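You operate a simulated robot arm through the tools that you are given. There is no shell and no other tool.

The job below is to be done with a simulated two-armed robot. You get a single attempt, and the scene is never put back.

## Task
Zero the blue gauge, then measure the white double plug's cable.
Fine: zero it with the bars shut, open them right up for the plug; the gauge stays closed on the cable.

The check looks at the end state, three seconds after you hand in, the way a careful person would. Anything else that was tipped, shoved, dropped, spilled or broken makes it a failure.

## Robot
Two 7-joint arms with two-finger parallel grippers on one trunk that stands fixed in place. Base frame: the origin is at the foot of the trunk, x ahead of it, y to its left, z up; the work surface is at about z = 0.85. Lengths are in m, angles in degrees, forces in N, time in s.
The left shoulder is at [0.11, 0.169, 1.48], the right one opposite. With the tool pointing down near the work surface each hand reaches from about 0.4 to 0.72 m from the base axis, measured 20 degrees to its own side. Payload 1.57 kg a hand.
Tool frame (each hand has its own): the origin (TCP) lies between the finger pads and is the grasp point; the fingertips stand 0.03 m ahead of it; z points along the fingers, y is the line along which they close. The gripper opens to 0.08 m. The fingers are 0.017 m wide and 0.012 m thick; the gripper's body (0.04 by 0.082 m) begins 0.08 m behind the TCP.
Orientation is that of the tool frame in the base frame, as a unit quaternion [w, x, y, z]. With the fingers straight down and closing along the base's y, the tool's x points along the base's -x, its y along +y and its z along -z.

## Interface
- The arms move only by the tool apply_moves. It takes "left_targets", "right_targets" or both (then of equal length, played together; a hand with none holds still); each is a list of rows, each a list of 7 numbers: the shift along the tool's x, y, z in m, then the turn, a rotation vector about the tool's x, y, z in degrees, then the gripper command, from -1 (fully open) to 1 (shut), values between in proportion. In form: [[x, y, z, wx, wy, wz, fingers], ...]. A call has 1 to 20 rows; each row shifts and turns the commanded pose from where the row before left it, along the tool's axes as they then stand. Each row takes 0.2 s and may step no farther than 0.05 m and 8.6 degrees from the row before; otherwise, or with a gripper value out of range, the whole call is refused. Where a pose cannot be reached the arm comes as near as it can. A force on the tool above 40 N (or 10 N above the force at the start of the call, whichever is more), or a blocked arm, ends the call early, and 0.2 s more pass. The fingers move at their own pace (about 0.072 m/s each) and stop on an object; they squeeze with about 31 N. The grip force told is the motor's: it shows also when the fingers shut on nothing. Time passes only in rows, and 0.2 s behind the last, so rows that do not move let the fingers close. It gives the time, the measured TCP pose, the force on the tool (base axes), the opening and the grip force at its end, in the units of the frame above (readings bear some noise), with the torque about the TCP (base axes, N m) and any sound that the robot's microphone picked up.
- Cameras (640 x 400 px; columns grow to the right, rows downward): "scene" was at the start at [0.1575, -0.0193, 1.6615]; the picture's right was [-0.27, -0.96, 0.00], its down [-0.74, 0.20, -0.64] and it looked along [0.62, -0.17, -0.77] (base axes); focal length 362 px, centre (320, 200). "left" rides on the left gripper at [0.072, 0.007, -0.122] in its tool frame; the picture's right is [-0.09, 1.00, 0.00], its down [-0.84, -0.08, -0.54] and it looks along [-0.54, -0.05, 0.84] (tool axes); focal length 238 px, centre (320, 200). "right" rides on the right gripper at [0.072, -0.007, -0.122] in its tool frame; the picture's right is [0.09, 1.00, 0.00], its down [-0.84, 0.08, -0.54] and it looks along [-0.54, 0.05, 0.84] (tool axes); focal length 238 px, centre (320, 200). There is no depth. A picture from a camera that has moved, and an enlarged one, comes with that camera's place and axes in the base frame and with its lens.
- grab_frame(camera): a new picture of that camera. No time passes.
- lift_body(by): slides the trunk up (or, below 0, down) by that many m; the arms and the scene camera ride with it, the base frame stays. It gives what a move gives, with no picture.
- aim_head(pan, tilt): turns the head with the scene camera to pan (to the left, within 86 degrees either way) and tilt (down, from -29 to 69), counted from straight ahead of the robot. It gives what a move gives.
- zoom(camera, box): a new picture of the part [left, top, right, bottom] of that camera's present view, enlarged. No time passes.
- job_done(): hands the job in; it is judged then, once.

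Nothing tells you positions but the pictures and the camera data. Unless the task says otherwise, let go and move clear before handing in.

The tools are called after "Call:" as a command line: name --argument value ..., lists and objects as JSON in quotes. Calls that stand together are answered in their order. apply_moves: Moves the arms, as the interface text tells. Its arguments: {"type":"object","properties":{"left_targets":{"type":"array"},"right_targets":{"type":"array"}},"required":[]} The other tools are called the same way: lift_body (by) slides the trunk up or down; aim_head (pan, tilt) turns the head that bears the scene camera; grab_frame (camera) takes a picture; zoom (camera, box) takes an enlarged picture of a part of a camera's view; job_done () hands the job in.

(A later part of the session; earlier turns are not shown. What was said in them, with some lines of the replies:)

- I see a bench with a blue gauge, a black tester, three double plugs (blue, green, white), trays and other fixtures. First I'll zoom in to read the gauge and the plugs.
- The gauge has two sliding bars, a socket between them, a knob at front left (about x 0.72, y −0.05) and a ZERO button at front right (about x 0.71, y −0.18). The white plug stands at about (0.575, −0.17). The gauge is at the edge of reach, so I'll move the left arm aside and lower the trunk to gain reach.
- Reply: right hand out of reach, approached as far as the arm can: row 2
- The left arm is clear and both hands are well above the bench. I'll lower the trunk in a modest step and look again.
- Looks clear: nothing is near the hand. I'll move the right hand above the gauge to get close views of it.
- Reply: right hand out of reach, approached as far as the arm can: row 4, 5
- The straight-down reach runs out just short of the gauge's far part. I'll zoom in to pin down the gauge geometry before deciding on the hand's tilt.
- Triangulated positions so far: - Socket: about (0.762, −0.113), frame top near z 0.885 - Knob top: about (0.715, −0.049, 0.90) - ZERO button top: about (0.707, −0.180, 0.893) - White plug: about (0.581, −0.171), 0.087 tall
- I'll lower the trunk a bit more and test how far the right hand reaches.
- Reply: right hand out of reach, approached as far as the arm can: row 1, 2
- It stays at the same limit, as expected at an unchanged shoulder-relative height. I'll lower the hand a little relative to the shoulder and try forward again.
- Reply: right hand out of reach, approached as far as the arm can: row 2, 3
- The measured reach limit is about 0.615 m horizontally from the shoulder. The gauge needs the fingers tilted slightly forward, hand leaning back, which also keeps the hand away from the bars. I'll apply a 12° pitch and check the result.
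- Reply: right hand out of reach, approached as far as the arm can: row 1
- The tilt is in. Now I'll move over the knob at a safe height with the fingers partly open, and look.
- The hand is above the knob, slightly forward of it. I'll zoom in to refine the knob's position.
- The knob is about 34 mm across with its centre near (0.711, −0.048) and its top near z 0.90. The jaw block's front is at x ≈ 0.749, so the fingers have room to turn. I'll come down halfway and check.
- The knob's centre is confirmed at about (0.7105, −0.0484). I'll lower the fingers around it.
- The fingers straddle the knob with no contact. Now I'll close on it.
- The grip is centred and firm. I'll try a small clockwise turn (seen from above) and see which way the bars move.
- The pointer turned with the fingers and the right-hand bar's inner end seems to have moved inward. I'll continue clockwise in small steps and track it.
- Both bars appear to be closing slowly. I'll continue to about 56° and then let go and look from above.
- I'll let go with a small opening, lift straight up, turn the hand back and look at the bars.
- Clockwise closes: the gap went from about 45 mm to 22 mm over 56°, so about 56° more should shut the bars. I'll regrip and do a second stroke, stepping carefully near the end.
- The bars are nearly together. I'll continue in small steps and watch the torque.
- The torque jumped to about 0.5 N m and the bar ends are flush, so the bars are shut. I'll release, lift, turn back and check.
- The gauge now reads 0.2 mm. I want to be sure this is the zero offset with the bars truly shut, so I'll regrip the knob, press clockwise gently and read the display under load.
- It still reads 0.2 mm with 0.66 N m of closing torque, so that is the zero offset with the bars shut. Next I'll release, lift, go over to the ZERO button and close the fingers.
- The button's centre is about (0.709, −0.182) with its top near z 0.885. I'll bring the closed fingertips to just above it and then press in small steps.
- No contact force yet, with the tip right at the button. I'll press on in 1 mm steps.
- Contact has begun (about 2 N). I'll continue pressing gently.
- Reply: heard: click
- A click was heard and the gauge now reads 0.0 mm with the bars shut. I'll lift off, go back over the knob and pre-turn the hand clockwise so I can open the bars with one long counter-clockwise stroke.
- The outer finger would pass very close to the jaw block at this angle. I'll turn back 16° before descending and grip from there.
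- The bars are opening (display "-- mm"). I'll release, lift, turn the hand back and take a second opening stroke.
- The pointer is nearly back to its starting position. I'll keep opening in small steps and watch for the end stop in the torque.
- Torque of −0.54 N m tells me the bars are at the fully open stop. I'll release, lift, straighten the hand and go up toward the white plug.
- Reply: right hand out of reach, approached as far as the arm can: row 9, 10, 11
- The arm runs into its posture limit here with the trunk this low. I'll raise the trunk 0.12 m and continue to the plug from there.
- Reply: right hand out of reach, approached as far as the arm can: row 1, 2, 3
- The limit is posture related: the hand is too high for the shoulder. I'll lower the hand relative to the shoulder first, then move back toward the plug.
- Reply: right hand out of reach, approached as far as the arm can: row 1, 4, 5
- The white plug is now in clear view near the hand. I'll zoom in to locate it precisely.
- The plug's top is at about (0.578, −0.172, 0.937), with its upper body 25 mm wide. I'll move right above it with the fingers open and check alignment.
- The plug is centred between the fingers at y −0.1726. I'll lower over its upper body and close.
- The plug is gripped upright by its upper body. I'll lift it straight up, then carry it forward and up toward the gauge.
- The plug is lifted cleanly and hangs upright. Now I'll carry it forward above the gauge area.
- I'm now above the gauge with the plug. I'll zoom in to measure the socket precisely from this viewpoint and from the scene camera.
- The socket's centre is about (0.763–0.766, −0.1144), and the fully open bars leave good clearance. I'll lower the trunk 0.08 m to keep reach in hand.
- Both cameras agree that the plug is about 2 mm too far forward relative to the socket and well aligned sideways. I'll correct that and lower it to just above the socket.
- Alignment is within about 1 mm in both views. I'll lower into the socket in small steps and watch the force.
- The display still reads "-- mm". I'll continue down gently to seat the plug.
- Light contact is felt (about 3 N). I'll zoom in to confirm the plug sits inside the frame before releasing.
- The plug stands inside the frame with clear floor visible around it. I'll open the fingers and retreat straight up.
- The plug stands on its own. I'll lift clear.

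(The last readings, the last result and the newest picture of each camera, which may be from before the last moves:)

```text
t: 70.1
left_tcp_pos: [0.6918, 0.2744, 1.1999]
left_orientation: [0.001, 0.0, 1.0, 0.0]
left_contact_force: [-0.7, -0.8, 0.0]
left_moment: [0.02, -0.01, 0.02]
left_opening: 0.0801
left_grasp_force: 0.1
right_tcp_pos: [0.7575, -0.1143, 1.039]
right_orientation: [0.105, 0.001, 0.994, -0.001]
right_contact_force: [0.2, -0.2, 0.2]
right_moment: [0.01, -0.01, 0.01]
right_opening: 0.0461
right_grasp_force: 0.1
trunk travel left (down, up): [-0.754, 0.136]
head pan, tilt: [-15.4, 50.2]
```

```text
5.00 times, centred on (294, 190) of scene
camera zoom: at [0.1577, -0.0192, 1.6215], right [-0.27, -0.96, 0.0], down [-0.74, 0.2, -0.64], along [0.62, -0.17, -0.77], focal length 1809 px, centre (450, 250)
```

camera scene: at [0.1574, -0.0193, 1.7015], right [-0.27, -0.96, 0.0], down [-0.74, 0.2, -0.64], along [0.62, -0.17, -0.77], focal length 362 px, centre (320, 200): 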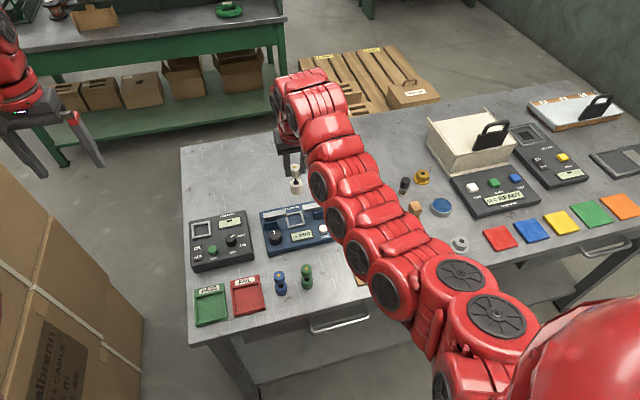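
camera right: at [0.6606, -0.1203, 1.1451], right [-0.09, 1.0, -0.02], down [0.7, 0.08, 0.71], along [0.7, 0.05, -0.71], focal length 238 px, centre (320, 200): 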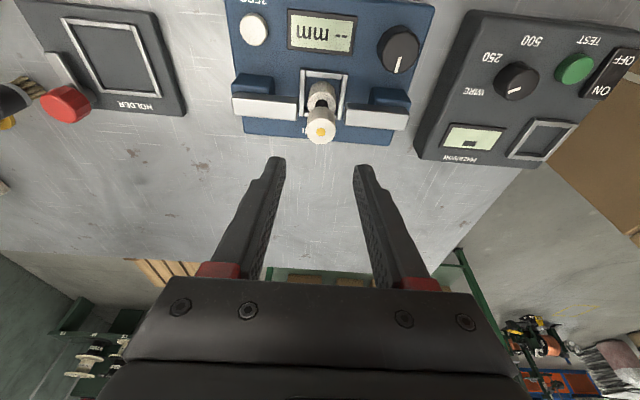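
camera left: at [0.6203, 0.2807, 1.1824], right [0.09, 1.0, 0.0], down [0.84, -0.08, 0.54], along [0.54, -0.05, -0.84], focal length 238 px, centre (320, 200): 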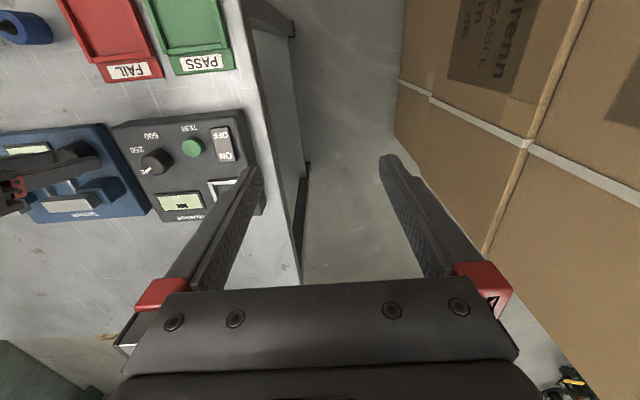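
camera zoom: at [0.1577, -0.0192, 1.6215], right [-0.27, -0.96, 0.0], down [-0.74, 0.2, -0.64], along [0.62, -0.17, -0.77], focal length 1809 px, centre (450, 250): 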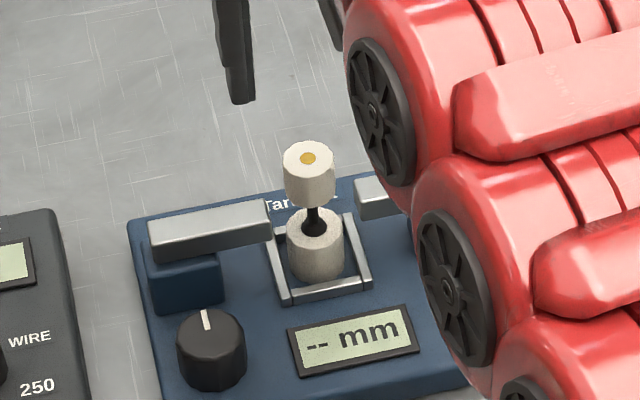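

The plug stands upright in the socket with the bars fully open. Next I'll move over the knob at safe height, then lower the trunk for reach.

Call:
apply_moves --right_targets '[[0.0145, 0.0219, -0.0031, 0, 0, 0, -0.1], [0.0145, 0.0219, -0.0031, 0, 0, 0, -0.1], [0.0145, 0.0219, -0.0031, 0, 0, 0, -0.1], [0, 0, 0, 0, 0, 0, -0.1]]'

Call:
lift_body --by -0.07

Call:
grab_frame --camera "right"

Call:
zoom --camera "scene" --box '[230, 130, 358, 210]'

```text
t: 71.1
left_tcp_pos: [0.6919, 0.2746, 1.2009]
left_orientation: [0.0, 0.0, 1.0, 0.0]
left_contact_force: [-0.2, 0.1, -0.1]
left_moment: [0.0, -0.03, 0.0]
left_opening: 0.08
left_grasp_force: 0.1
right_tcp_pos: [0.7127, -0.0484, 1.0395]
right_orientation: [0.106, 0.001, 0.994, -0.001]
right_contact_force: [-0.9, -0.6, 0.0]
right_moment: [0.01, -0.03, -0.02]
right_opening: 0.044
right_grasp_force: 0.1
trunk travel left (down, up): [-0.754, 0.136]
head pan, tilt: [-15.4, 50.2]
```

```text
t: 72.2
left_tcp_pos: [0.6923, 0.2742, 1.1303]
left_orientation: [0.001, 0.0, 1.0, 0.0]
left_contact_force: [-0.4, 0.5, -0.1]
left_moment: [0.01, 0.01, -0.01]
left_opening: 0.0799
left_grasp_force: 0.1
right_tcp_pos: [0.7134, -0.0472, 0.9688]
right_orientation: [0.106, 0.001, 0.994, -0.001]
right_contact_force: [0.5, 0.0, -0.7]
right_moment: [-0.01, 0.02, -0.01]
right_opening: 0.0441
right_grasp_force: 0.1
trunk travel left (down, up): [-0.684, 0.206]
head pan, tilt: [-15.4, 50.2]
```

```text
taken
camera right: at [0.616, -0.0534, 1.0749], right [-0.09, 1.0, -0.02], down [0.7, 0.08, 0.71], along [0.7, 0.05, -0.71], focal length 238 px, centre (320, 200)
```

right: 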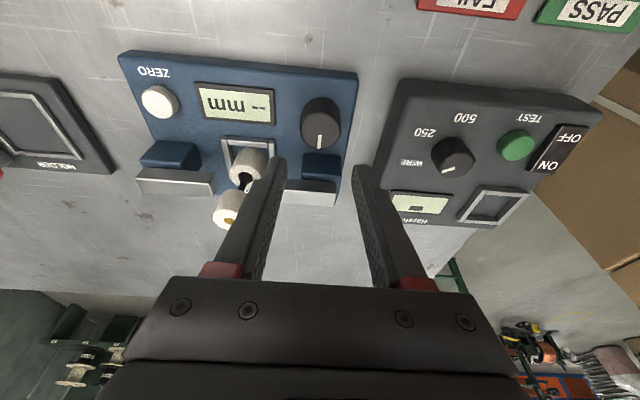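

```text
5.00 times, centred on (294, 170) of scene
camera zoom: at [0.1573, -0.0192, 1.5516], right [-0.27, -0.96, 0.0], down [-0.74, 0.2, -0.64], along [0.62, -0.17, -0.77], focal length 1809 px, centre (450, 350)
```

zoom: 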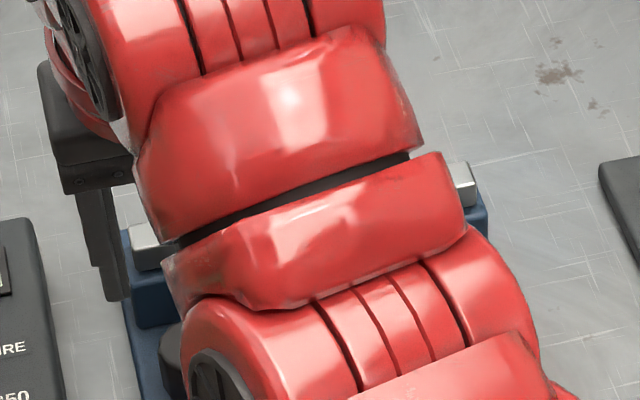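

Now I'll rotate the hand counter-clockwise 32°, descend around the knob and check before gripping.

Call:
apply_moves --right_targets '[[0, -0.001, 0, -1.664, 0, -7.824, -0.1], [0, 0, 0, -1.664, 0, -7.824, -0.1], [0, 0, 0, -1.664, 0, -7.824, -0.1], [0, 0, 0, -1.664, 0, -7.824, -0.1], [0, 0, 0, 0, 0, 0, -0.1], [0.0039, 0, 0.0185, 0, 0, 0, -0.1], [0, 0, 0, 0, 0, 0, -0.1]]'

Call:
grab_frame --camera "right"

```text
t: 73.8
left_tcp_pos: [0.6922, 0.2754, 1.1297]
left_orientation: [0.0, 0.001, 1.0, 0.0]
left_contact_force: [0.3, 0.6, -0.1]
left_moment: [0.0, 0.02, -0.02]
left_opening: 0.08
left_grasp_force: 0.0
right_tcp_pos: [0.7114, -0.0493, 0.9511]
right_orientation: [0.102, -0.274, 0.956, 0.029]
right_contact_force: [-0.5, 0.5, 0.0]
right_moment: [0.0, 0.02, 0.01]
right_opening: 0.0439
right_grasp_force: 0.0
trunk travel left (down, up): [-0.684, 0.206]
head pan, tilt: [-15.4, 50.2]
```

```text
taken
camera right: at [0.6336, -0.1038, 1.0563], right [-0.6, 0.8, -0.02], down [0.56, 0.44, 0.7], along [0.57, 0.41, -0.71], focal length 238 px, centre (320, 200)
```

right: 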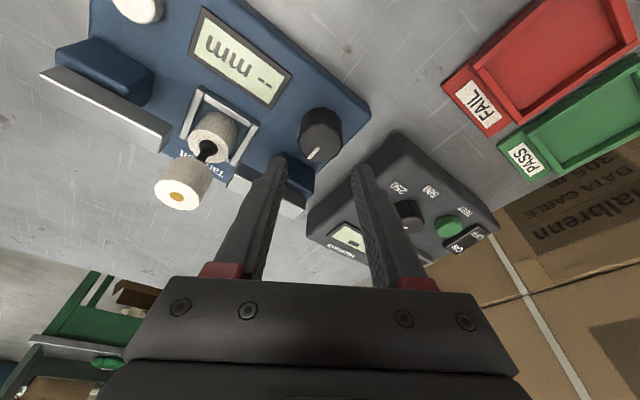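

Call:
apply_moves --right_targets '[[0.0041, 0, 0.019, 0, 0, 0, -0.1], [0.004, 0, 0.0189, 0, 0, 0, -0.1], [0, 0, 0, 0, 0, 0, -0.1]]'

Call:
grab_frame --camera "right"

```text
t: 74.6
left_tcp_pos: [0.6925, 0.2748, 1.1291]
left_orientation: [0.001, 0.0, 1.0, 0.0]
left_contact_force: [0.6, -0.4, -1.3]
left_moment: [0.05, 0.0, 0.01]
left_opening: 0.0799
left_grasp_force: 0.1
right_tcp_pos: [0.7131, -0.0493, 0.9117]
right_orientation: [0.102, -0.272, 0.956, 0.028]
right_contact_force: [0.0, 0.5, 0.2]
right_moment: [-0.02, -0.02, 0.02]
right_opening: 0.044
right_grasp_force: 0.0
trunk travel left (down, up): [-0.684, 0.206]
head pan, tilt: [-15.4, 50.2]
```

```text
taken
camera right: at [0.6345, -0.1033, 1.0171], right [-0.6, 0.8, -0.02], down [0.56, 0.44, 0.7], along [0.57, 0.41, -0.71], focal length 238 px, centre (320, 200)
```

right: 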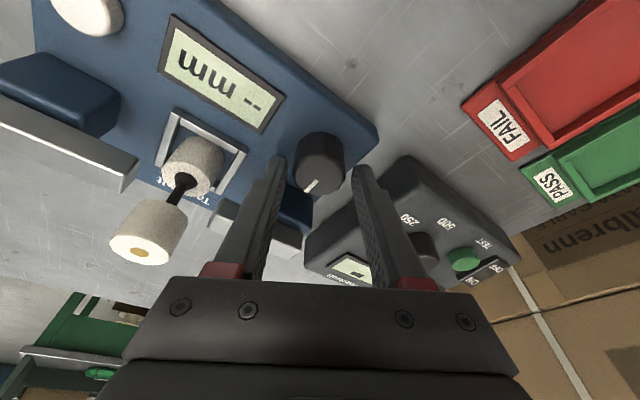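

In position, no contact. I'll grip and begin closing the bars clockwise.

Call:
apply_moves --right_targets '[[0, 0, 0, 0, 0, 0, 0.3], [0, 0, 0, 0, 0, 0, 1], [0, 0, 0, 0, 0, 0, 1], [0, 0, 0, 1.664, 0, 7.824, 1], [0, 0, 0, 1.664, 0, 7.824, 1], [0, 0, 0, 1.664, 0, 7.824, 1], [0, 0, 0, 1.664, 0, 7.824, 1], [0, 0, 0, 0, 0, 0, 1]]'

Call:
grab_frame --camera "right"

```text
t: 76.4
left_tcp_pos: [0.6929, 0.2737, 1.1294]
left_orientation: [0.0, 0.0, 1.0, 0.0]
left_contact_force: [-0.1, 0.4, -1.1]
left_moment: [-0.01, 0.01, 0.02]
left_opening: 0.08
left_grasp_force: 0.0
right_tcp_pos: [0.7123, -0.0496, 0.9119]
right_orientation: [0.107, 0.003, 0.994, 0.0]
right_contact_force: [2.1, -1.3, 0.6]
right_moment: [-0.02, -0.05, -0.03]
right_opening: 0.033
right_grasp_force: 41.0
trunk travel left (down, up): [-0.684, 0.206]
head pan, tilt: [-15.4, 50.2]
```

```text
taken
camera right: at [0.6168, -0.0545, 1.0169], right [-0.09, 1.0, -0.02], down [0.7, 0.08, 0.71], along [0.71, 0.05, -0.71], focal length 238 px, centre (320, 200)
```

right: 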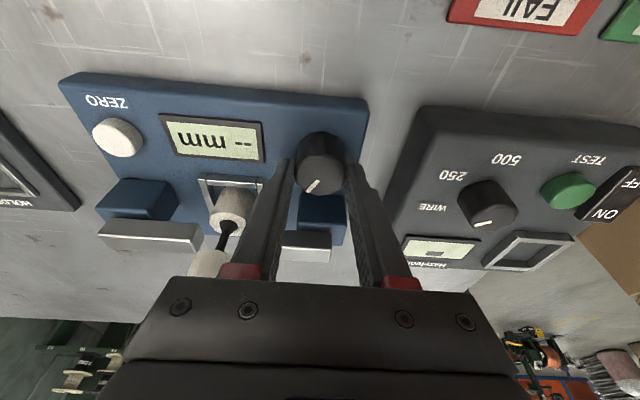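

Call:
apply_moves --right_targets '[[0, 0, 0, 1.664, 0, 7.824, 1], [0, 0, 0, 1.664, 0, 7.824, 1], [0, 0, 0, 1.664, 0, 7.824, 1], [0, 0, 0, 1.664, 0, 7.824, 1], [0, 0, 0, 1.664, 0, 7.824, 1], [0, 0, 0, 0, 0, 0, 1]]'

Call:
grab_frame --camera "right"

```text
t: 77.8
left_tcp_pos: [0.6924, 0.2744, 1.1292]
left_orientation: [0.0, 0.0, 1.0, 0.0]
left_contact_force: [0.4, 0.5, -0.2]
left_moment: [0.0, 0.03, 0.01]
left_opening: 0.0798
left_grasp_force: 0.1
right_tcp_pos: [0.7125, -0.0496, 0.9116]
right_orientation: [0.1, 0.342, 0.934, -0.036]
right_contact_force: [4.9, -1.5, 3.3]
right_moment: [0.26, 0.1, -0.01]
right_opening: 0.0327
right_grasp_force: 40.7
trunk travel left (down, up): [-0.684, 0.206]
head pan, tilt: [-15.4, 50.2]
```

```text
taken
camera right: at [0.635, 0.0082, 1.017], right [0.57, 0.82, -0.02], down [0.59, -0.4, 0.71], along [0.57, -0.42, -0.71], focal length 238 px, centre (320, 200)
```

right: 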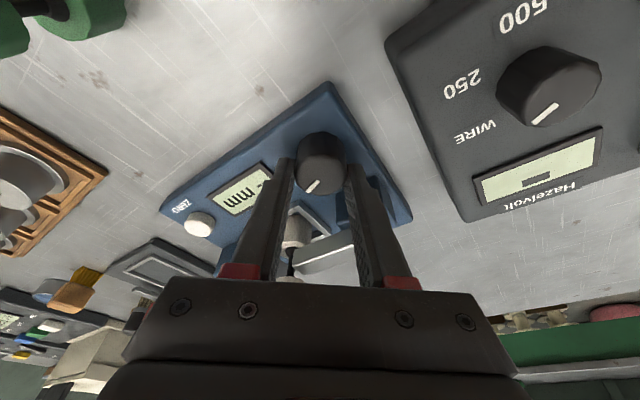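

72° closed so far. I'll release, lift, turn back and regrip for the final part so that I have fine control near contact.

Call:
apply_moves --right_targets '[[0, 0, 0, 0, 0, 0, -0.08], [0, 0, 0, 0, 0, 0, -0.08], [-0.0042, 0, -0.0196, 0, 0, 0, -0.08], [-0.0042, 0, -0.0196, 0, 0, 0, -0.08], [0, 0, 0, -1.664, 0, -7.824, -0.1], [0, 0, 0, -1.664, 0, -7.824, -0.1], [0, 0, 0, -1.664, 0, -7.824, -0.1], [0, 0, 0, -1.664, 0, -7.824, -0.1], [0, 0, 0, -1.664, 0, -7.824, -0.1], [0, 0, 0, 0, 0, 0, -0.1]]'

Call:
grab_frame --camera "right"

Call:
zoom --camera "right" --box '[110, 60, 350, 210]'

```text
t: 80.0
left_tcp_pos: [0.6927, 0.2749, 1.131]
left_orientation: [0.0, 0.0, 1.0, 0.0]
left_contact_force: [0.0, 0.0, 0.3]
left_moment: [0.0, -0.03, 0.01]
left_opening: 0.0798
left_grasp_force: 0.1
right_tcp_pos: [0.7133, -0.0494, 0.9517]
right_orientation: [0.105, 0.0, 0.994, -0.001]
right_contact_force: [0.4, -0.5, 0.0]
right_moment: [-0.02, -0.03, 0.02]
right_opening: 0.0442
right_grasp_force: 0.0
trunk travel left (down, up): [-0.684, 0.206]
head pan, tilt: [-15.4, 50.2]
```

```text
taken
camera right: at [0.6165, -0.0546, 1.0572], right [-0.09, 1.0, -0.02], down [0.7, 0.08, 0.71], along [0.7, 0.05, -0.71], focal length 238 px, centre (320, 200)
```

right: 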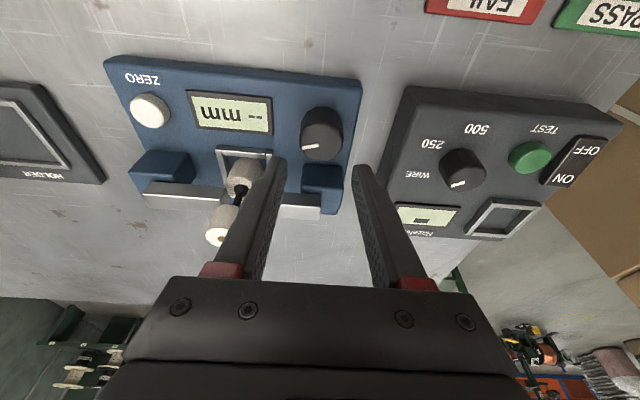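

```text
2.67 times, centred on (230, 135) of right
camera zoom: at [0.6165, -0.0546, 1.0572], right [-0.09, 1.0, -0.02], down [0.7, 0.08, 0.71], along [0.7, 0.05, -0.71], focal length 636 px, centre (560, 373)
```

zoom: 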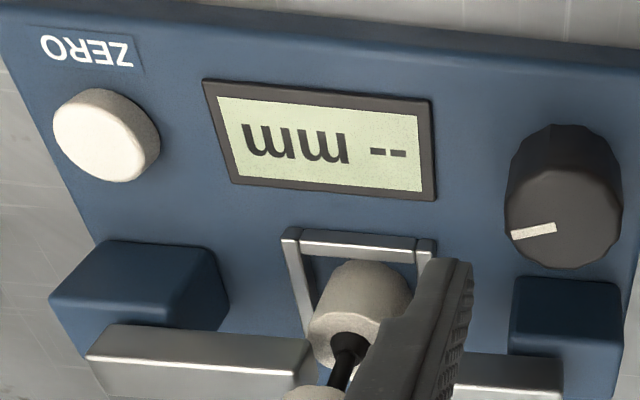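

The plug is still upright and the bars are approaching it. Now I'll regrip the knob at the neutral yaw and continue.

Call:
apply_moves --right_targets '[[0.0042, 0.0005, 0.0195, 0, 0, 0, -0.1], [0.0041, 0, 0.0194, 0, 0, 0, -0.1], [0, 0, 0, 0, 0, 0, -0.1], [0, 0, 0, 0, 0, 0, 0.3], [0, 0, 0, 0, 0, 0, 1], [0, 0, 0, 0, 0, 0, 1]]'

Call:
apply_moves --right_targets '[[0, 0, 0, 1.664, 0, 7.824, 1], [0, 0, 0, 1.664, 0, 7.824, 1], [0, 0, 0, 0, 0, 0, 1]]'

Call:
zoom --camera "right" --box '[110, 90, 350, 240]'

```text
t: 81.4
left_tcp_pos: [0.6925, 0.2746, 1.1301]
left_orientation: [0.001, 0.0, 1.0, -0.001]
left_contact_force: [0.4, 0.6, 0.4]
left_moment: [0.01, -0.01, 0.0]
left_opening: 0.08
left_grasp_force: 0.0
right_tcp_pos: [0.7139, -0.0492, 0.9123]
right_orientation: [0.107, 0.001, 0.994, -0.001]
right_contact_force: [1.0, -0.6, 1.2]
right_moment: [-0.01, -0.18, 0.0]
right_opening: 0.0332
right_grasp_force: 41.1
trunk travel left (down, up): [-0.684, 0.206]
head pan, tilt: [-15.4, 50.2]
```

```text
t: 82.2
left_tcp_pos: [0.6911, 0.276, 1.1302]
left_orientation: [0.001, -0.001, 1.0, 0.001]
left_contact_force: [-0.4, 0.3, 0.4]
left_moment: [-0.02, 0.02, 0.02]
left_opening: 0.0801
left_grasp_force: 0.1
right_tcp_pos: [0.7124, -0.0474, 0.9128]
right_orientation: [0.105, 0.141, 0.984, -0.015]
right_contact_force: [5.6, -1.3, 9.6]
right_moment: [-0.17, 0.04, 0.03]
right_opening: 0.0332
right_grasp_force: 41.3
trunk travel left (down, up): [-0.684, 0.206]
head pan, tilt: [-15.4, 50.2]
```

```text
2.67 times, centred on (230, 165) of right
camera zoom: at [0.6183, -0.0278, 1.0176], right [0.19, 0.98, -0.02], down [0.7, -0.12, 0.71], along [0.69, -0.15, -0.71], focal length 636 px, centre (560, 293)
```

zoom: 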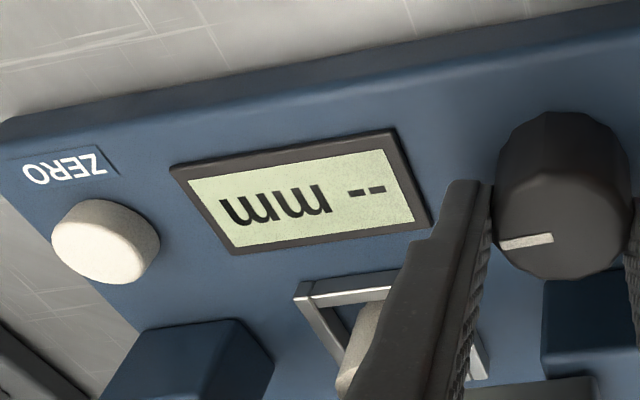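

The upward force rose a bit (9.6 N). I'll check around the hand before continuing.

Call:
grab_frame --camera "right"

Call:
grab_frame --camera "scene"

Call:
grab_frame --camera "left"

```text
taken
camera right: at [0.6183, -0.0278, 1.0176], right [0.19, 0.98, -0.02], down [0.7, -0.12, 0.71], along [0.69, -0.15, -0.71], focal length 238 px, centre (320, 200)
```

right: 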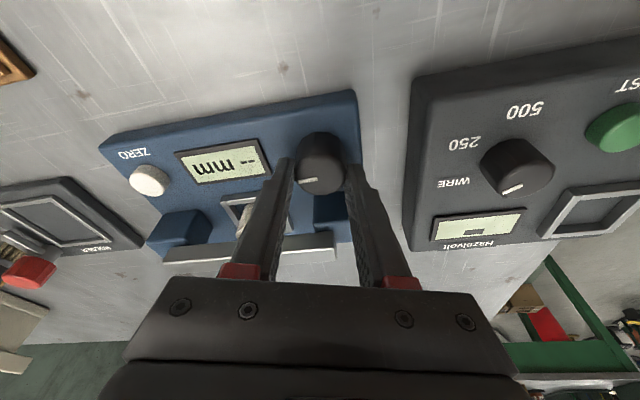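

```text
taken
camera scene: at [0.157, -0.0192, 1.5517], right [-0.27, -0.96, 0.0], down [-0.74, 0.2, -0.64], along [0.62, -0.17, -0.77], focal length 362 px, centre (320, 200)
```

scene: 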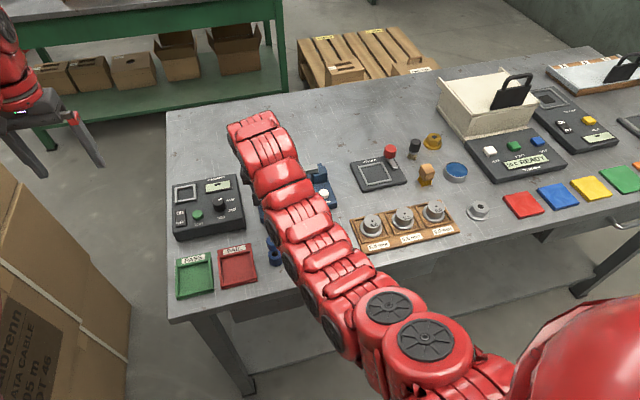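

```text
taken
camera left: at [0.6199, 0.2805, 1.2527], right [0.09, 1.0, 0.0], down [0.84, -0.08, 0.54], along [0.54, -0.05, -0.84], focal length 238 px, centre (320, 200)
```

left: 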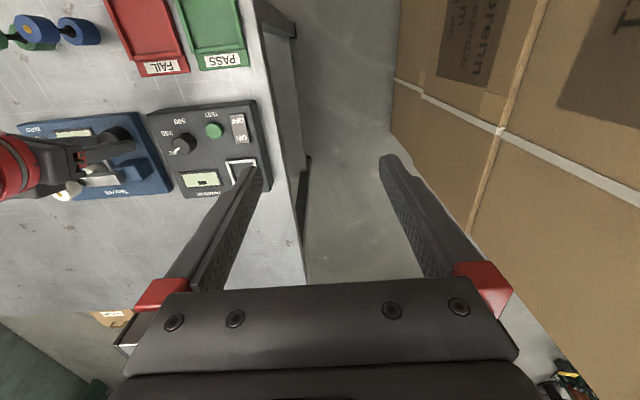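

Call:
zoom --camera "left" --box '[0, 110, 176, 220]'

Call:
zoom --camera "right" --box '[200, 180, 360, 280]'

```text
3.64 times, centred on (88, 165) of left
camera zoom: at [0.6199, 0.2805, 1.2527], right [0.09, 1.0, 0.0], down [0.84, -0.08, 0.54], along [0.54, -0.05, -0.84], focal length 867 px, centre (1164, 327)
```

zoom: 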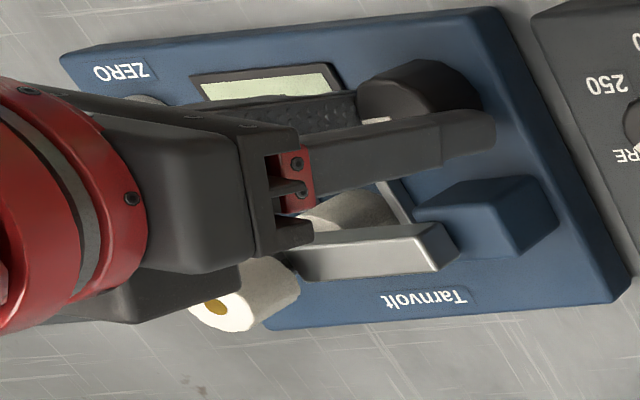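

```text
4.00 times, centred on (280, 230) of right
camera zoom: at [0.6183, -0.0278, 1.0176], right [0.19, 0.98, -0.02], down [0.7, -0.12, 0.71], along [0.69, -0.15, -0.71], focal length 953 px, centre (480, 80)
```

zoom: 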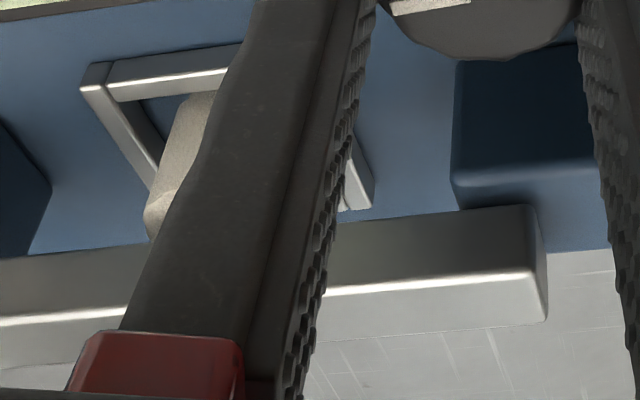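

The hand is clear of the plug and the bars; the plug stands. I'll continue in 4° steps and monitor the torque.

Call:
apply_moves --right_targets '[[0, 0, 0, 0.832, 0, 3.912, 1], [0, 0, 0, 0, 0, 0, 1]]'

Call:
zoom --camera "right" --box '[130, 120, 370, 270]'

```text
t: 82.8
left_tcp_pos: [0.6917, 0.2751, 1.1296]
left_orientation: [0.001, 0.0, 1.0, 0.0]
left_contact_force: [1.0, -0.4, 0.3]
left_moment: [0.0, -0.02, 0.0]
left_opening: 0.0801
left_grasp_force: 0.0
right_tcp_pos: [0.7132, -0.0486, 0.9123]
right_orientation: [0.104, 0.174, 0.979, -0.018]
right_contact_force: [6.2, -2.5, 9.2]
right_moment: [-0.16, -0.55, 0.0]
right_opening: 0.0329
right_grasp_force: 40.9
trunk travel left (down, up): [-0.684, 0.206]
head pan, tilt: [-15.4, 50.2]
```

```text
2.67 times, centred on (250, 195) of right
camera zoom: at [0.6199, -0.0214, 1.0176], right [0.26, 0.97, -0.02], down [0.69, -0.17, 0.71], along [0.68, -0.2, -0.71], focal length 636 px, centre (507, 213)
```

zoom: 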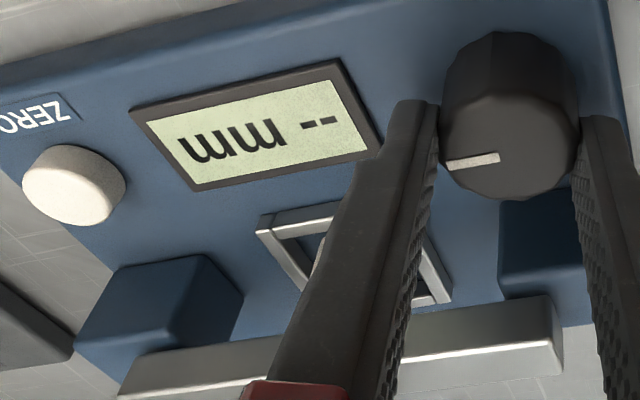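

Call:
apply_moves --right_targets '[[0, 0, 0, 0.832, 0, 3.912, 1], [0, 0, 0, 0, 0, 0, 1]]'

Call:
zoom --camera "right" --box '[130, 120, 370, 270]'

```text
t: 83.4
left_tcp_pos: [0.6928, 0.2744, 1.1312]
left_orientation: [0.0, 0.0, 1.0, 0.001]
left_contact_force: [0.6, -0.1, -1.1]
left_moment: [-0.03, 0.01, 0.0]
left_opening: 0.0799
left_grasp_force: 0.0
right_tcp_pos: [0.7129, -0.0489, 0.9123]
right_orientation: [0.105, 0.208, 0.972, -0.021]
right_contact_force: [6.3, -2.9, 8.2]
right_moment: [-0.09, -0.23, -0.02]
right_opening: 0.0329
right_grasp_force: 41.1
trunk travel left (down, up): [-0.684, 0.206]
head pan, tilt: [-15.4, 50.2]
```

```text
2.67 times, centred on (250, 195) of right
camera zoom: at [0.6221, -0.0151, 1.0177], right [0.33, 0.95, -0.02], down [0.67, -0.22, 0.71], along [0.66, -0.24, -0.71], focal length 636 px, centre (507, 213)
```

zoom: 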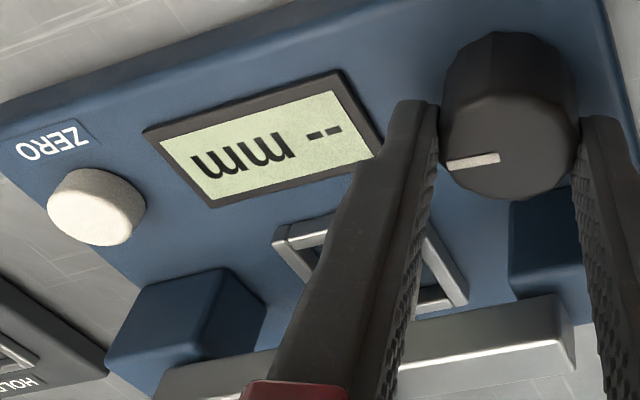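

Call:
apply_moves --right_targets '[[0, 0, 0, 0.416, 0, 1.956, 1], [0, 0, 0, 0, 0, 0, 1]]'

Call:
apply_moves --right_targets '[[0, 0, 0, 0.416, 0, 1.956, 1], [0, 0, 0, 0, 0, 0, 1]]'

Call:
zoom --camera "right" --box '[130, 120, 370, 270]'

```text
t: 84.0
left_tcp_pos: [0.6918, 0.2745, 1.1319]
left_orientation: [0.0, 0.0, 1.0, 0.0]
left_contact_force: [0.6, 0.1, 0.2]
left_moment: [-0.03, 0.01, 0.02]
left_opening: 0.08
left_grasp_force: 0.1
right_tcp_pos: [0.7121, -0.0494, 0.9119]
right_orientation: [0.103, 0.225, 0.969, -0.023]
right_contact_force: [7.6, -4.3, 9.7]
right_moment: [0.01, 0.12, 0.03]
right_opening: 0.0328
right_grasp_force: 41.2
trunk travel left (down, up): [-0.684, 0.206]
head pan, tilt: [-15.4, 50.2]
```

```text
t: 84.6
left_tcp_pos: [0.693, 0.2738, 1.1302]
left_orientation: [0.0, 0.001, 1.0, 0.0]
left_contact_force: [0.7, 0.3, 0.1]
left_moment: [0.02, 0.01, -0.02]
left_opening: 0.08
left_grasp_force: 0.1
right_tcp_pos: [0.7129, -0.0487, 0.9137]
right_orientation: [0.104, 0.242, 0.964, -0.026]
right_contact_force: [7.5, -5.2, 8.9]
right_moment: [-0.39, -0.44, 0.02]
right_opening: 0.0329
right_grasp_force: 41.2
trunk travel left (down, up): [-0.684, 0.206]
head pan, tilt: [-15.4, 50.2]
```

```text
2.67 times, centred on (250, 195) of right
camera zoom: at [0.6245, -0.0089, 1.0176], right [0.39, 0.92, -0.02], down [0.66, -0.26, 0.71], along [0.65, -0.29, -0.71], focal length 636 px, centre (507, 213)
```

zoom: 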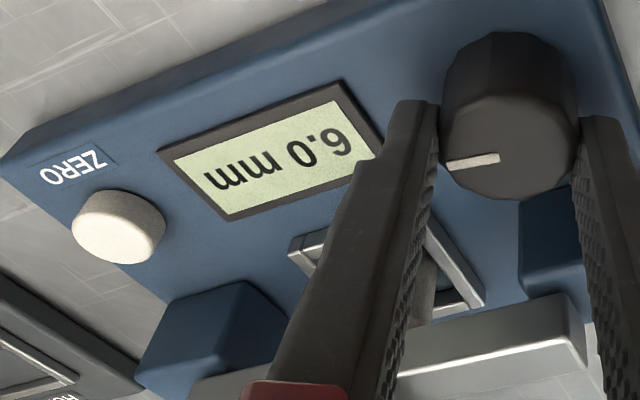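

The gauge now shows a reading. I'll zoom to read it, then continue until I feel it close on the cable.

Call:
zoom --camera "right" --box '[180, 140, 308, 220]'

Call:
apply_moves --right_targets '[[0, 0, 0, 0.208, 0, 0.978, 1], [0, 0, 0, 0, 0, 0, 1]]'

Call:
zoom --camera "right" --box '[180, 140, 308, 220]'

```text
5.00 times, centred on (244, 180) of right
camera zoom: at [0.6245, -0.0089, 1.0176], right [0.39, 0.92, -0.02], down [0.66, -0.26, 0.71], along [0.65, -0.29, -0.71], focal length 1192 px, centre (700, 300)
```

zoom: 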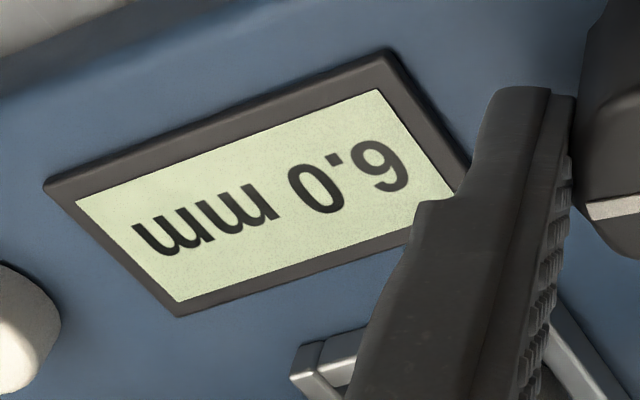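

```text
t: 85.2
left_tcp_pos: [0.6921, 0.2743, 1.1304]
left_orientation: [0.001, 0.0, 1.0, 0.0]
left_contact_force: [0.8, 0.1, 0.6]
left_moment: [-0.02, -0.01, 0.0]
left_opening: 0.0796
left_grasp_force: 0.0
right_tcp_pos: [0.7132, -0.0497, 0.912]
right_orientation: [0.102, 0.25, 0.962, -0.025]
right_contact_force: [5.7, -5.9, 8.0]
right_moment: [-0.32, -0.4, -0.04]
right_opening: 0.0331
right_grasp_force: 41.3
trunk travel left (down, up): [-0.684, 0.206]
head pan, tilt: [-15.4, 50.2]
```

```text
5.00 times, centred on (244, 180) of right
camera zoom: at [0.6253, -0.0074, 1.0177], right [0.41, 0.91, -0.02], down [0.65, -0.28, 0.71], along [0.64, -0.3, -0.71], focal length 1192 px, centre (700, 300)
```

zoom: 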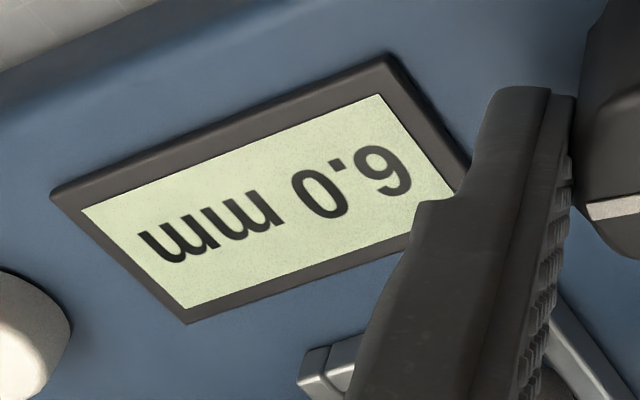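

Call:
apply_moves --right_targets '[[0, 0, 0, 0.208, 0, 0.978, 1], [0, 0, 0, 0, 0, 0, 1]]'

Call:
apply_moves --right_targets '[[0, 0, 0, 0.208, 0, 0.978, 1], [0, 0, 0, 0, 0, 0, 1]]'

Call:
zoom --camera "right" --box '[180, 140, 308, 220]'

Call:
zoom --camera "right" --box '[200, 160, 400, 285]'

```text
t: 85.8
left_tcp_pos: [0.6917, 0.2745, 1.1297]
left_orientation: [0.0, -0.001, 1.0, 0.0]
left_contact_force: [-0.1, -0.8, 0.1]
left_moment: [-0.04, -0.02, 0.0]
left_opening: 0.0803
left_grasp_force: 0.0
right_tcp_pos: [0.7128, -0.0487, 0.912]
right_orientation: [0.103, 0.258, 0.96, -0.026]
right_contact_force: [8.8, -5.0, 11.2]
right_moment: [0.06, 0.09, 0.03]
right_opening: 0.0332
right_grasp_force: 41.0
trunk travel left (down, up): [-0.684, 0.206]
head pan, tilt: [-15.4, 50.2]
```

```text
t: 86.4
left_tcp_pos: [0.6924, 0.2735, 1.1296]
left_orientation: [0.0, 0.0, 1.0, 0.0]
left_contact_force: [0.1, 0.7, -0.5]
left_moment: [0.0, 0.03, -0.01]
left_opening: 0.08
left_grasp_force: 0.1
right_tcp_pos: [0.7129, -0.0493, 0.9118]
right_orientation: [0.102, 0.268, 0.958, -0.028]
right_contact_force: [9.0, -5.4, 12.1]
right_moment: [-0.12, -0.23, 0.08]
right_opening: 0.0331
right_grasp_force: 41.0
trunk travel left (down, up): [-0.684, 0.206]
head pan, tilt: [-15.4, 50.2]
```

```text
5.00 times, centred on (244, 180) of right
camera zoom: at [0.6266, -0.0044, 1.0176], right [0.44, 0.9, -0.02], down [0.64, -0.3, 0.71], along [0.63, -0.32, -0.71], focal length 1192 px, centre (700, 300)
```

zoom: 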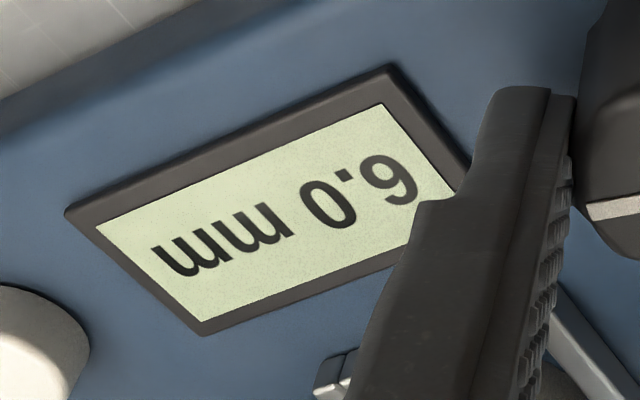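

```text
3.20 times, centred on (300, 222) of right
camera zoom: at [0.6266, -0.0044, 1.0176], right [0.44, 0.9, -0.02], down [0.64, -0.3, 0.71], along [0.63, -0.32, -0.71], focal length 763 px, centre (384, 128)
```

zoom: 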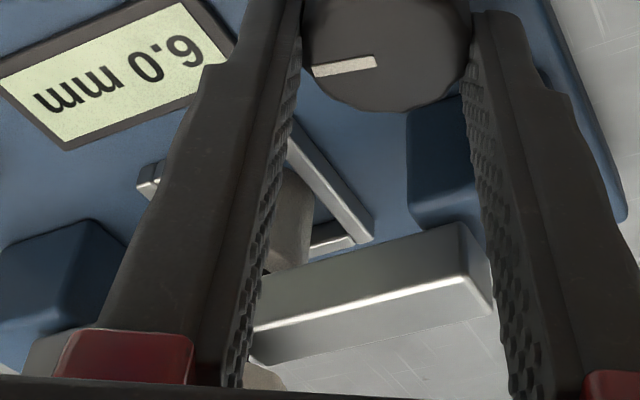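

The reading holds steady while the torque begins to rise. I'll add a couple more degrees to be sure it's firmly closed on the cable.

Call:
apply_moves --right_targets '[[0, 0, 0, 0.208, 0, 0.978, 1], [0, 0, 0, 0.208, 0, 0.978, 1], [0, 0, 0, 0, 0, 0, 1]]'

Call:
zoom --camera "right" --box '[180, 140, 308, 220]'

```text
t: 87.2
left_tcp_pos: [0.6923, 0.2742, 1.1288]
left_orientation: [0.001, 0.001, 1.0, 0.0]
left_contact_force: [0.1, -0.8, 0.1]
left_moment: [0.01, 0.01, 0.02]
left_opening: 0.0801
left_grasp_force: 0.1
right_tcp_pos: [0.7137, -0.0487, 0.9123]
right_orientation: [0.102, 0.284, 0.953, -0.03]
right_contact_force: [10.2, -5.0, 15.0]
right_moment: [0.15, -0.13, 0.19]
right_opening: 0.0331
right_grasp_force: 40.8
trunk travel left (down, up): [-0.684, 0.206]
head pan, tilt: [-15.4, 50.2]
```

```text
5.00 times, centred on (244, 180) of right
camera zoom: at [0.6279, -0.0013, 1.0176], right [0.47, 0.88, -0.02], down [0.63, -0.32, 0.71], along [0.62, -0.34, -0.71], focal length 1192 px, centre (700, 300)
```

zoom: 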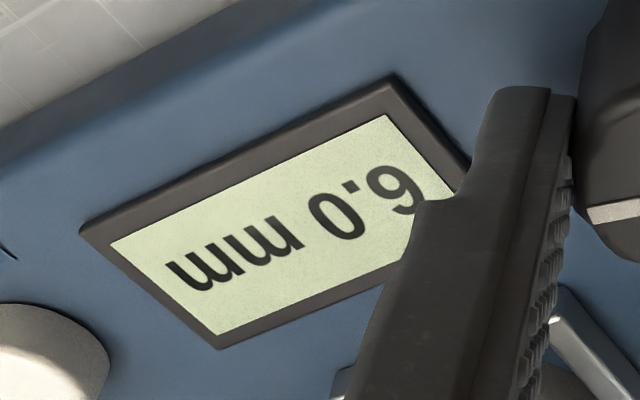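

Torque is 0.19 N m with a steady reading, so the bars are closed on the cable. I'll release the knob carefully and lift off.

Call:
apply_moves --right_targets '[[0, 0, 0, 0, 0, 0, 0.1], [0, 0, 0, 0, 0, 0, -0.08], [0, 0, 0, 0, 0, 0, -0.08], [-0.0042, 0, -0.0196, 0, 0, 0, -0.08], [-0.0042, 0, -0.0196, 0, 0, 0, -0.08], [-0.0042, 0, -0.0196, 0, 0, 0, -0.08], [0, 0, 0, -1.664, 0, -7.824, -0.1], [0, 0, 0, -1.664, 0, -7.824, -0.1], [0, 0, 0, -1.664, 0, -7.824, -0.1], [0, 0, 0, -1.664, 0, -7.824, -0.1], [0, 0, 0, 0, 0, 0, -0.1]]'

Call:
grab_frame --camera "right"

Call:
zoom --camera "right" --box '[110, 50, 350, 200]'

```text
t: 89.6
left_tcp_pos: [0.6932, 0.2745, 1.1298]
left_orientation: [0.0, 0.0, 1.0, 0.001]
left_contact_force: [-0.2, 0.0, 0.1]
left_moment: [-0.03, -0.01, 0.0]
left_opening: 0.0798
left_grasp_force: 0.1
right_tcp_pos: [0.7121, -0.0479, 0.9722]
right_orientation: [0.106, 0.009, 0.994, -0.002]
right_contact_force: [0.1, -0.2, -0.2]
right_moment: [0.02, -0.05, -0.02]
right_opening: 0.0441
right_grasp_force: 0.2
trunk travel left (down, up): [-0.684, 0.206]
head pan, tilt: [-15.4, 50.2]
```

```text
taken
camera right: at [0.6161, -0.0521, 1.0778], right [-0.07, 1.0, -0.02], down [0.71, 0.07, 0.71], along [0.71, 0.04, -0.71], focal length 238 px, centre (320, 200)
```

right: 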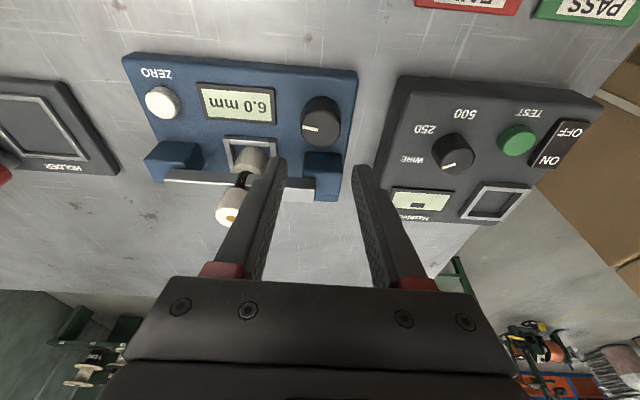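

```text
2.67 times, centred on (230, 125) of right
camera zoom: at [0.6161, -0.0521, 1.0778], right [-0.07, 1.0, -0.02], down [0.71, 0.07, 0.71], along [0.71, 0.04, -0.71], focal length 636 px, centre (560, 400)
```

zoom: 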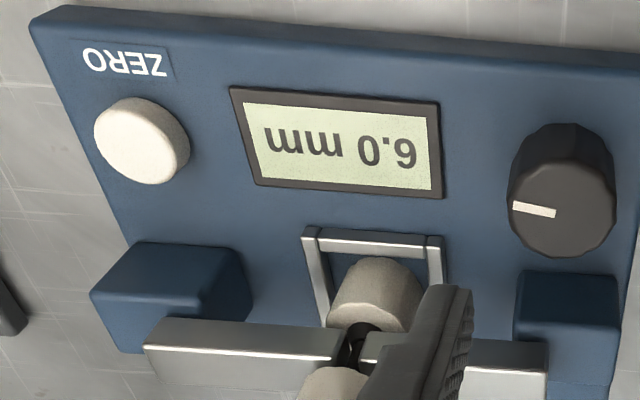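

The reading 6.0 mm stays after release. I'll raise the trunk so the hand goes straight up and clear, then inspect the bars and the plug.

Call:
lift_body --by 0.15

Call:
grab_frame --camera "right"

Call:
zoom --camera "right" --box '[180, 20, 372, 140]'

Call:
grab_frame --camera "scene"

```text
t: 91.3
left_tcp_pos: [0.693, 0.2749, 1.2798]
left_orientation: [0.0, 0.0, 1.0, -0.001]
left_contact_force: [-0.4, -0.1, 0.5]
left_moment: [0.0, -0.04, -0.01]
left_opening: 0.0799
left_grasp_force: 0.0
right_tcp_pos: [0.7123, -0.0483, 1.1229]
right_orientation: [0.105, 0.009, 0.994, -0.002]
right_contact_force: [0.6, 0.0, 0.1]
right_moment: [0.0, 0.01, -0.05]
right_opening: 0.0441
right_grasp_force: 0.0
trunk travel left (down, up): [-0.834, 0.056]
head pan, tilt: [-15.4, 50.2]
```

```text
taken
camera right: at [0.6163, -0.0521, 1.2276], right [-0.07, 1.0, -0.02], down [0.71, 0.06, 0.71], along [0.71, 0.04, -0.71], focal length 238 px, centre (320, 200)
```

right: 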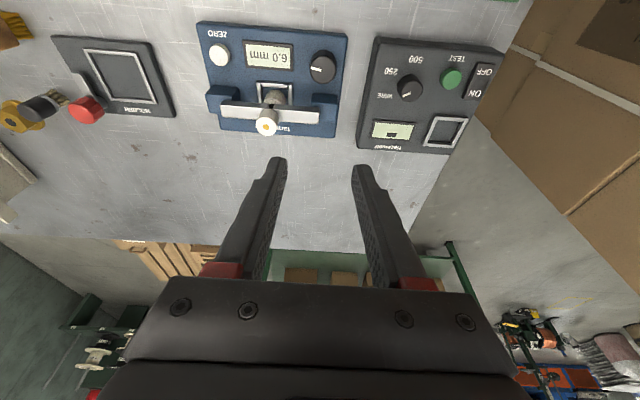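

```text
3.33 times, centred on (276, 80) of right
camera zoom: at [0.6163, -0.0521, 1.2276], right [-0.07, 1.0, -0.02], down [0.71, 0.06, 0.71], along [0.71, 0.04, -0.71], focal length 794 px, centre (467, 600)
```

zoom: 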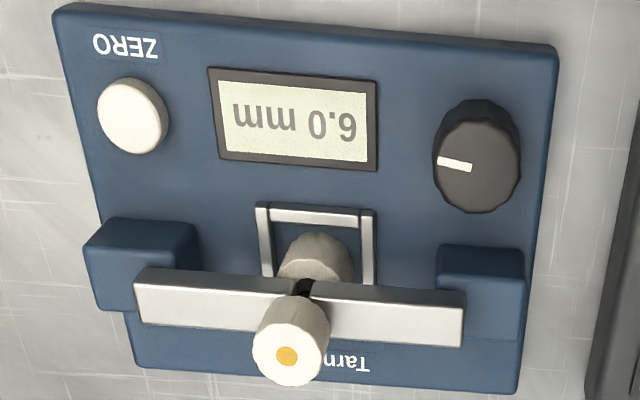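

```text
taken
camera scene: at [0.1577, -0.0191, 1.7015], right [-0.27, -0.96, 0.0], down [-0.74, 0.2, -0.64], along [0.62, -0.17, -0.77], focal length 362 px, centre (320, 200)
```

scene: 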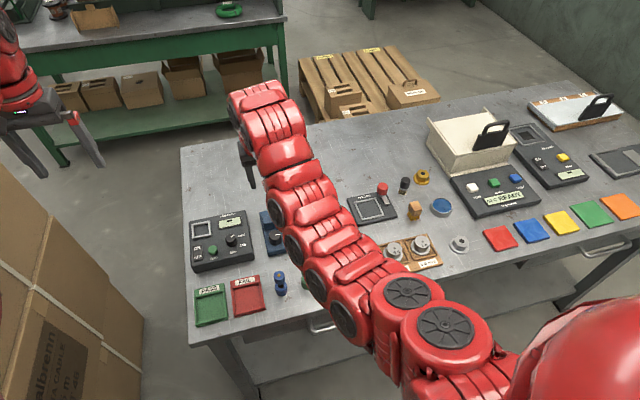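

The bars are visibly clamped on the black cable with the plug upright, and the gauge reads 6.0 mm. I'll move the right arm away to the right so the scene camera can see everything.

Call:
apply_moves --right_targets '[[0.0084, -0.036, -0.0018, 0, 0, 0, -0.1], [0.0084, -0.036, -0.0018, 0, 0, 0, -0.1], [0.0084, -0.036, -0.0018, 0, 0, 0, -0.1], [0.0084, -0.036, -0.0018, 0, 0, 0, -0.1], [0.0084, -0.036, -0.0018, 0, 0, 0, -0.1], [0.0084, -0.036, -0.0018, 0, 0, 0, -0.1], [0.0084, -0.036, -0.0018, 0, 0, 0, -0.1], [0.0084, -0.036, -0.0018, 0, 0, 0, -0.1], [0, 0, 0, 0, 0, 0, -0.1]]'

Call:
grab_frame --camera "scene"

Call:
zoom --camera "scene" --box '[240, 190, 352, 260]'

```text
t: 93.3
left_tcp_pos: [0.6926, 0.2748, 1.2798]
left_orientation: [0.0, 0.0, 1.0, 0.0]
left_contact_force: [-0.2, 0.3, 0.8]
left_moment: [0.02, 0.02, 0.05]
left_opening: 0.0801
left_grasp_force: 0.1
right_tcp_pos: [0.6384, -0.3336, 1.1215]
right_orientation: [0.107, 0.01, 0.994, -0.002]
right_contact_force: [0.6, 0.3, 0.6]
right_moment: [0.02, -0.02, -0.04]
right_opening: 0.0442
right_grasp_force: 0.1
trunk travel left (down, up): [-0.834, 0.056]
head pan, tilt: [-15.4, 50.2]
```

```text
taken
camera scene: at [0.1578, -0.0183, 1.7015], right [-0.27, -0.96, 0.0], down [-0.74, 0.2, -0.64], along [0.62, -0.17, -0.77], focal length 362 px, centre (320, 200)
```

scene: 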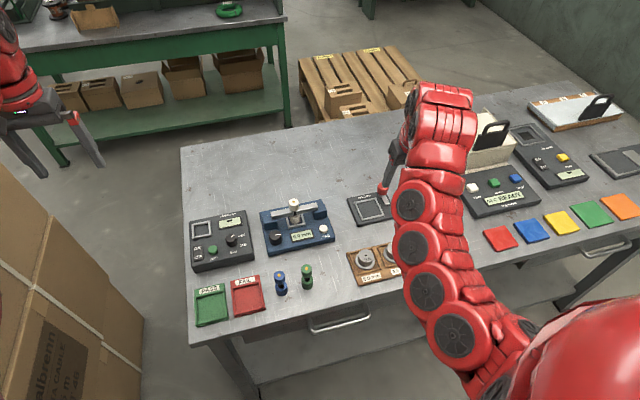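

```text
5.71 times, centred on (296, 225) of scene
camera zoom: at [0.1578, -0.0183, 1.7015], right [-0.27, -0.96, 0.0], down [-0.74, 0.2, -0.64], along [0.62, -0.17, -0.77], focal length 2068 px, centre (457, 57)
```

zoom: 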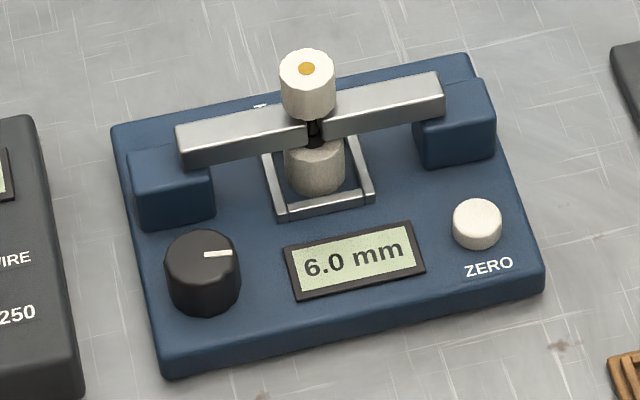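

The gauge reads 6.0 mm with the plug upright and everything else in place. I'll take one last close look at the clamped cable.

Call:
zoom --camera "scene" --box '[280, 194, 312, 214]'

Call:
zoom --camera "scene" --box '[180, 190, 480, 330]'

```text
16.00 times, centred on (296, 204) of scene
camera zoom: at [0.1578, -0.0183, 1.7015], right [-0.27, -0.96, 0.0], down [-0.74, 0.2, -0.64], along [0.62, -0.17, -0.77], focal length 5790 px, centre (704, 136)
```

zoom: 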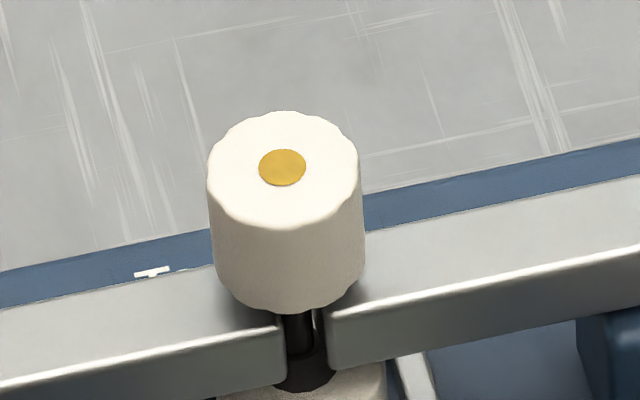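

```text
2.13 times, centred on (330, 260) of scene
camera zoom: at [0.1578, -0.0183, 1.7015], right [-0.27, -0.96, 0.0], down [-0.74, 0.2, -0.64], along [0.62, -0.17, -0.77], focal length 772 px, centre (299, 72)
```

zoom: 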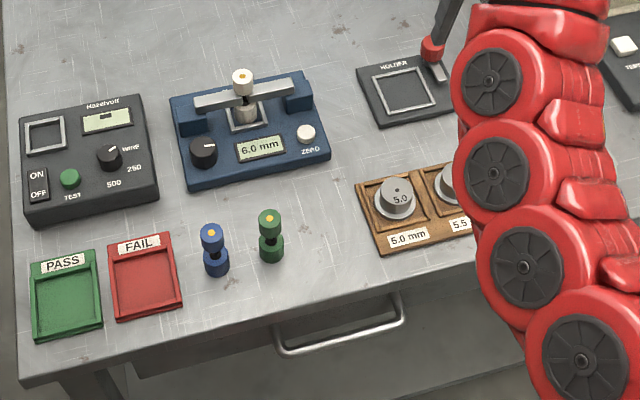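

The gauge was zeroed to 0.0 mm with its bars shut. The white plug now stands upright in the socket with the bars closed on its cable, and the gauge reads 6.0 mm. Nothing else in view has moved and both hands are clear, so I'm handing in.

Call:
job_done

```text
The job is handed in.
```

The blue gauge is zeroed, and the white double plug's cable measures **6.0 mm**. I've handed the job in.

- **Zeroing:** With the bars shut, the gauge read 0.2 mm, and it still did when I pressed the knob further closed. So 0.2 mm was the offset. I pressed ZERO, heard a click, and it read 0.0 mm.
- **Plug:** I opened the bars to their stop and stood the white plug upright inside the socket frame.
- **Measurement:** I closed the bars onto the cable. The reading held at 6.0 mm while I turned the knob a few degrees further, and stayed there after I let go. The bars are still closed on the cable.

In the last pictures nothing else looked moved or tipped. Both hands are clear of the bench items.
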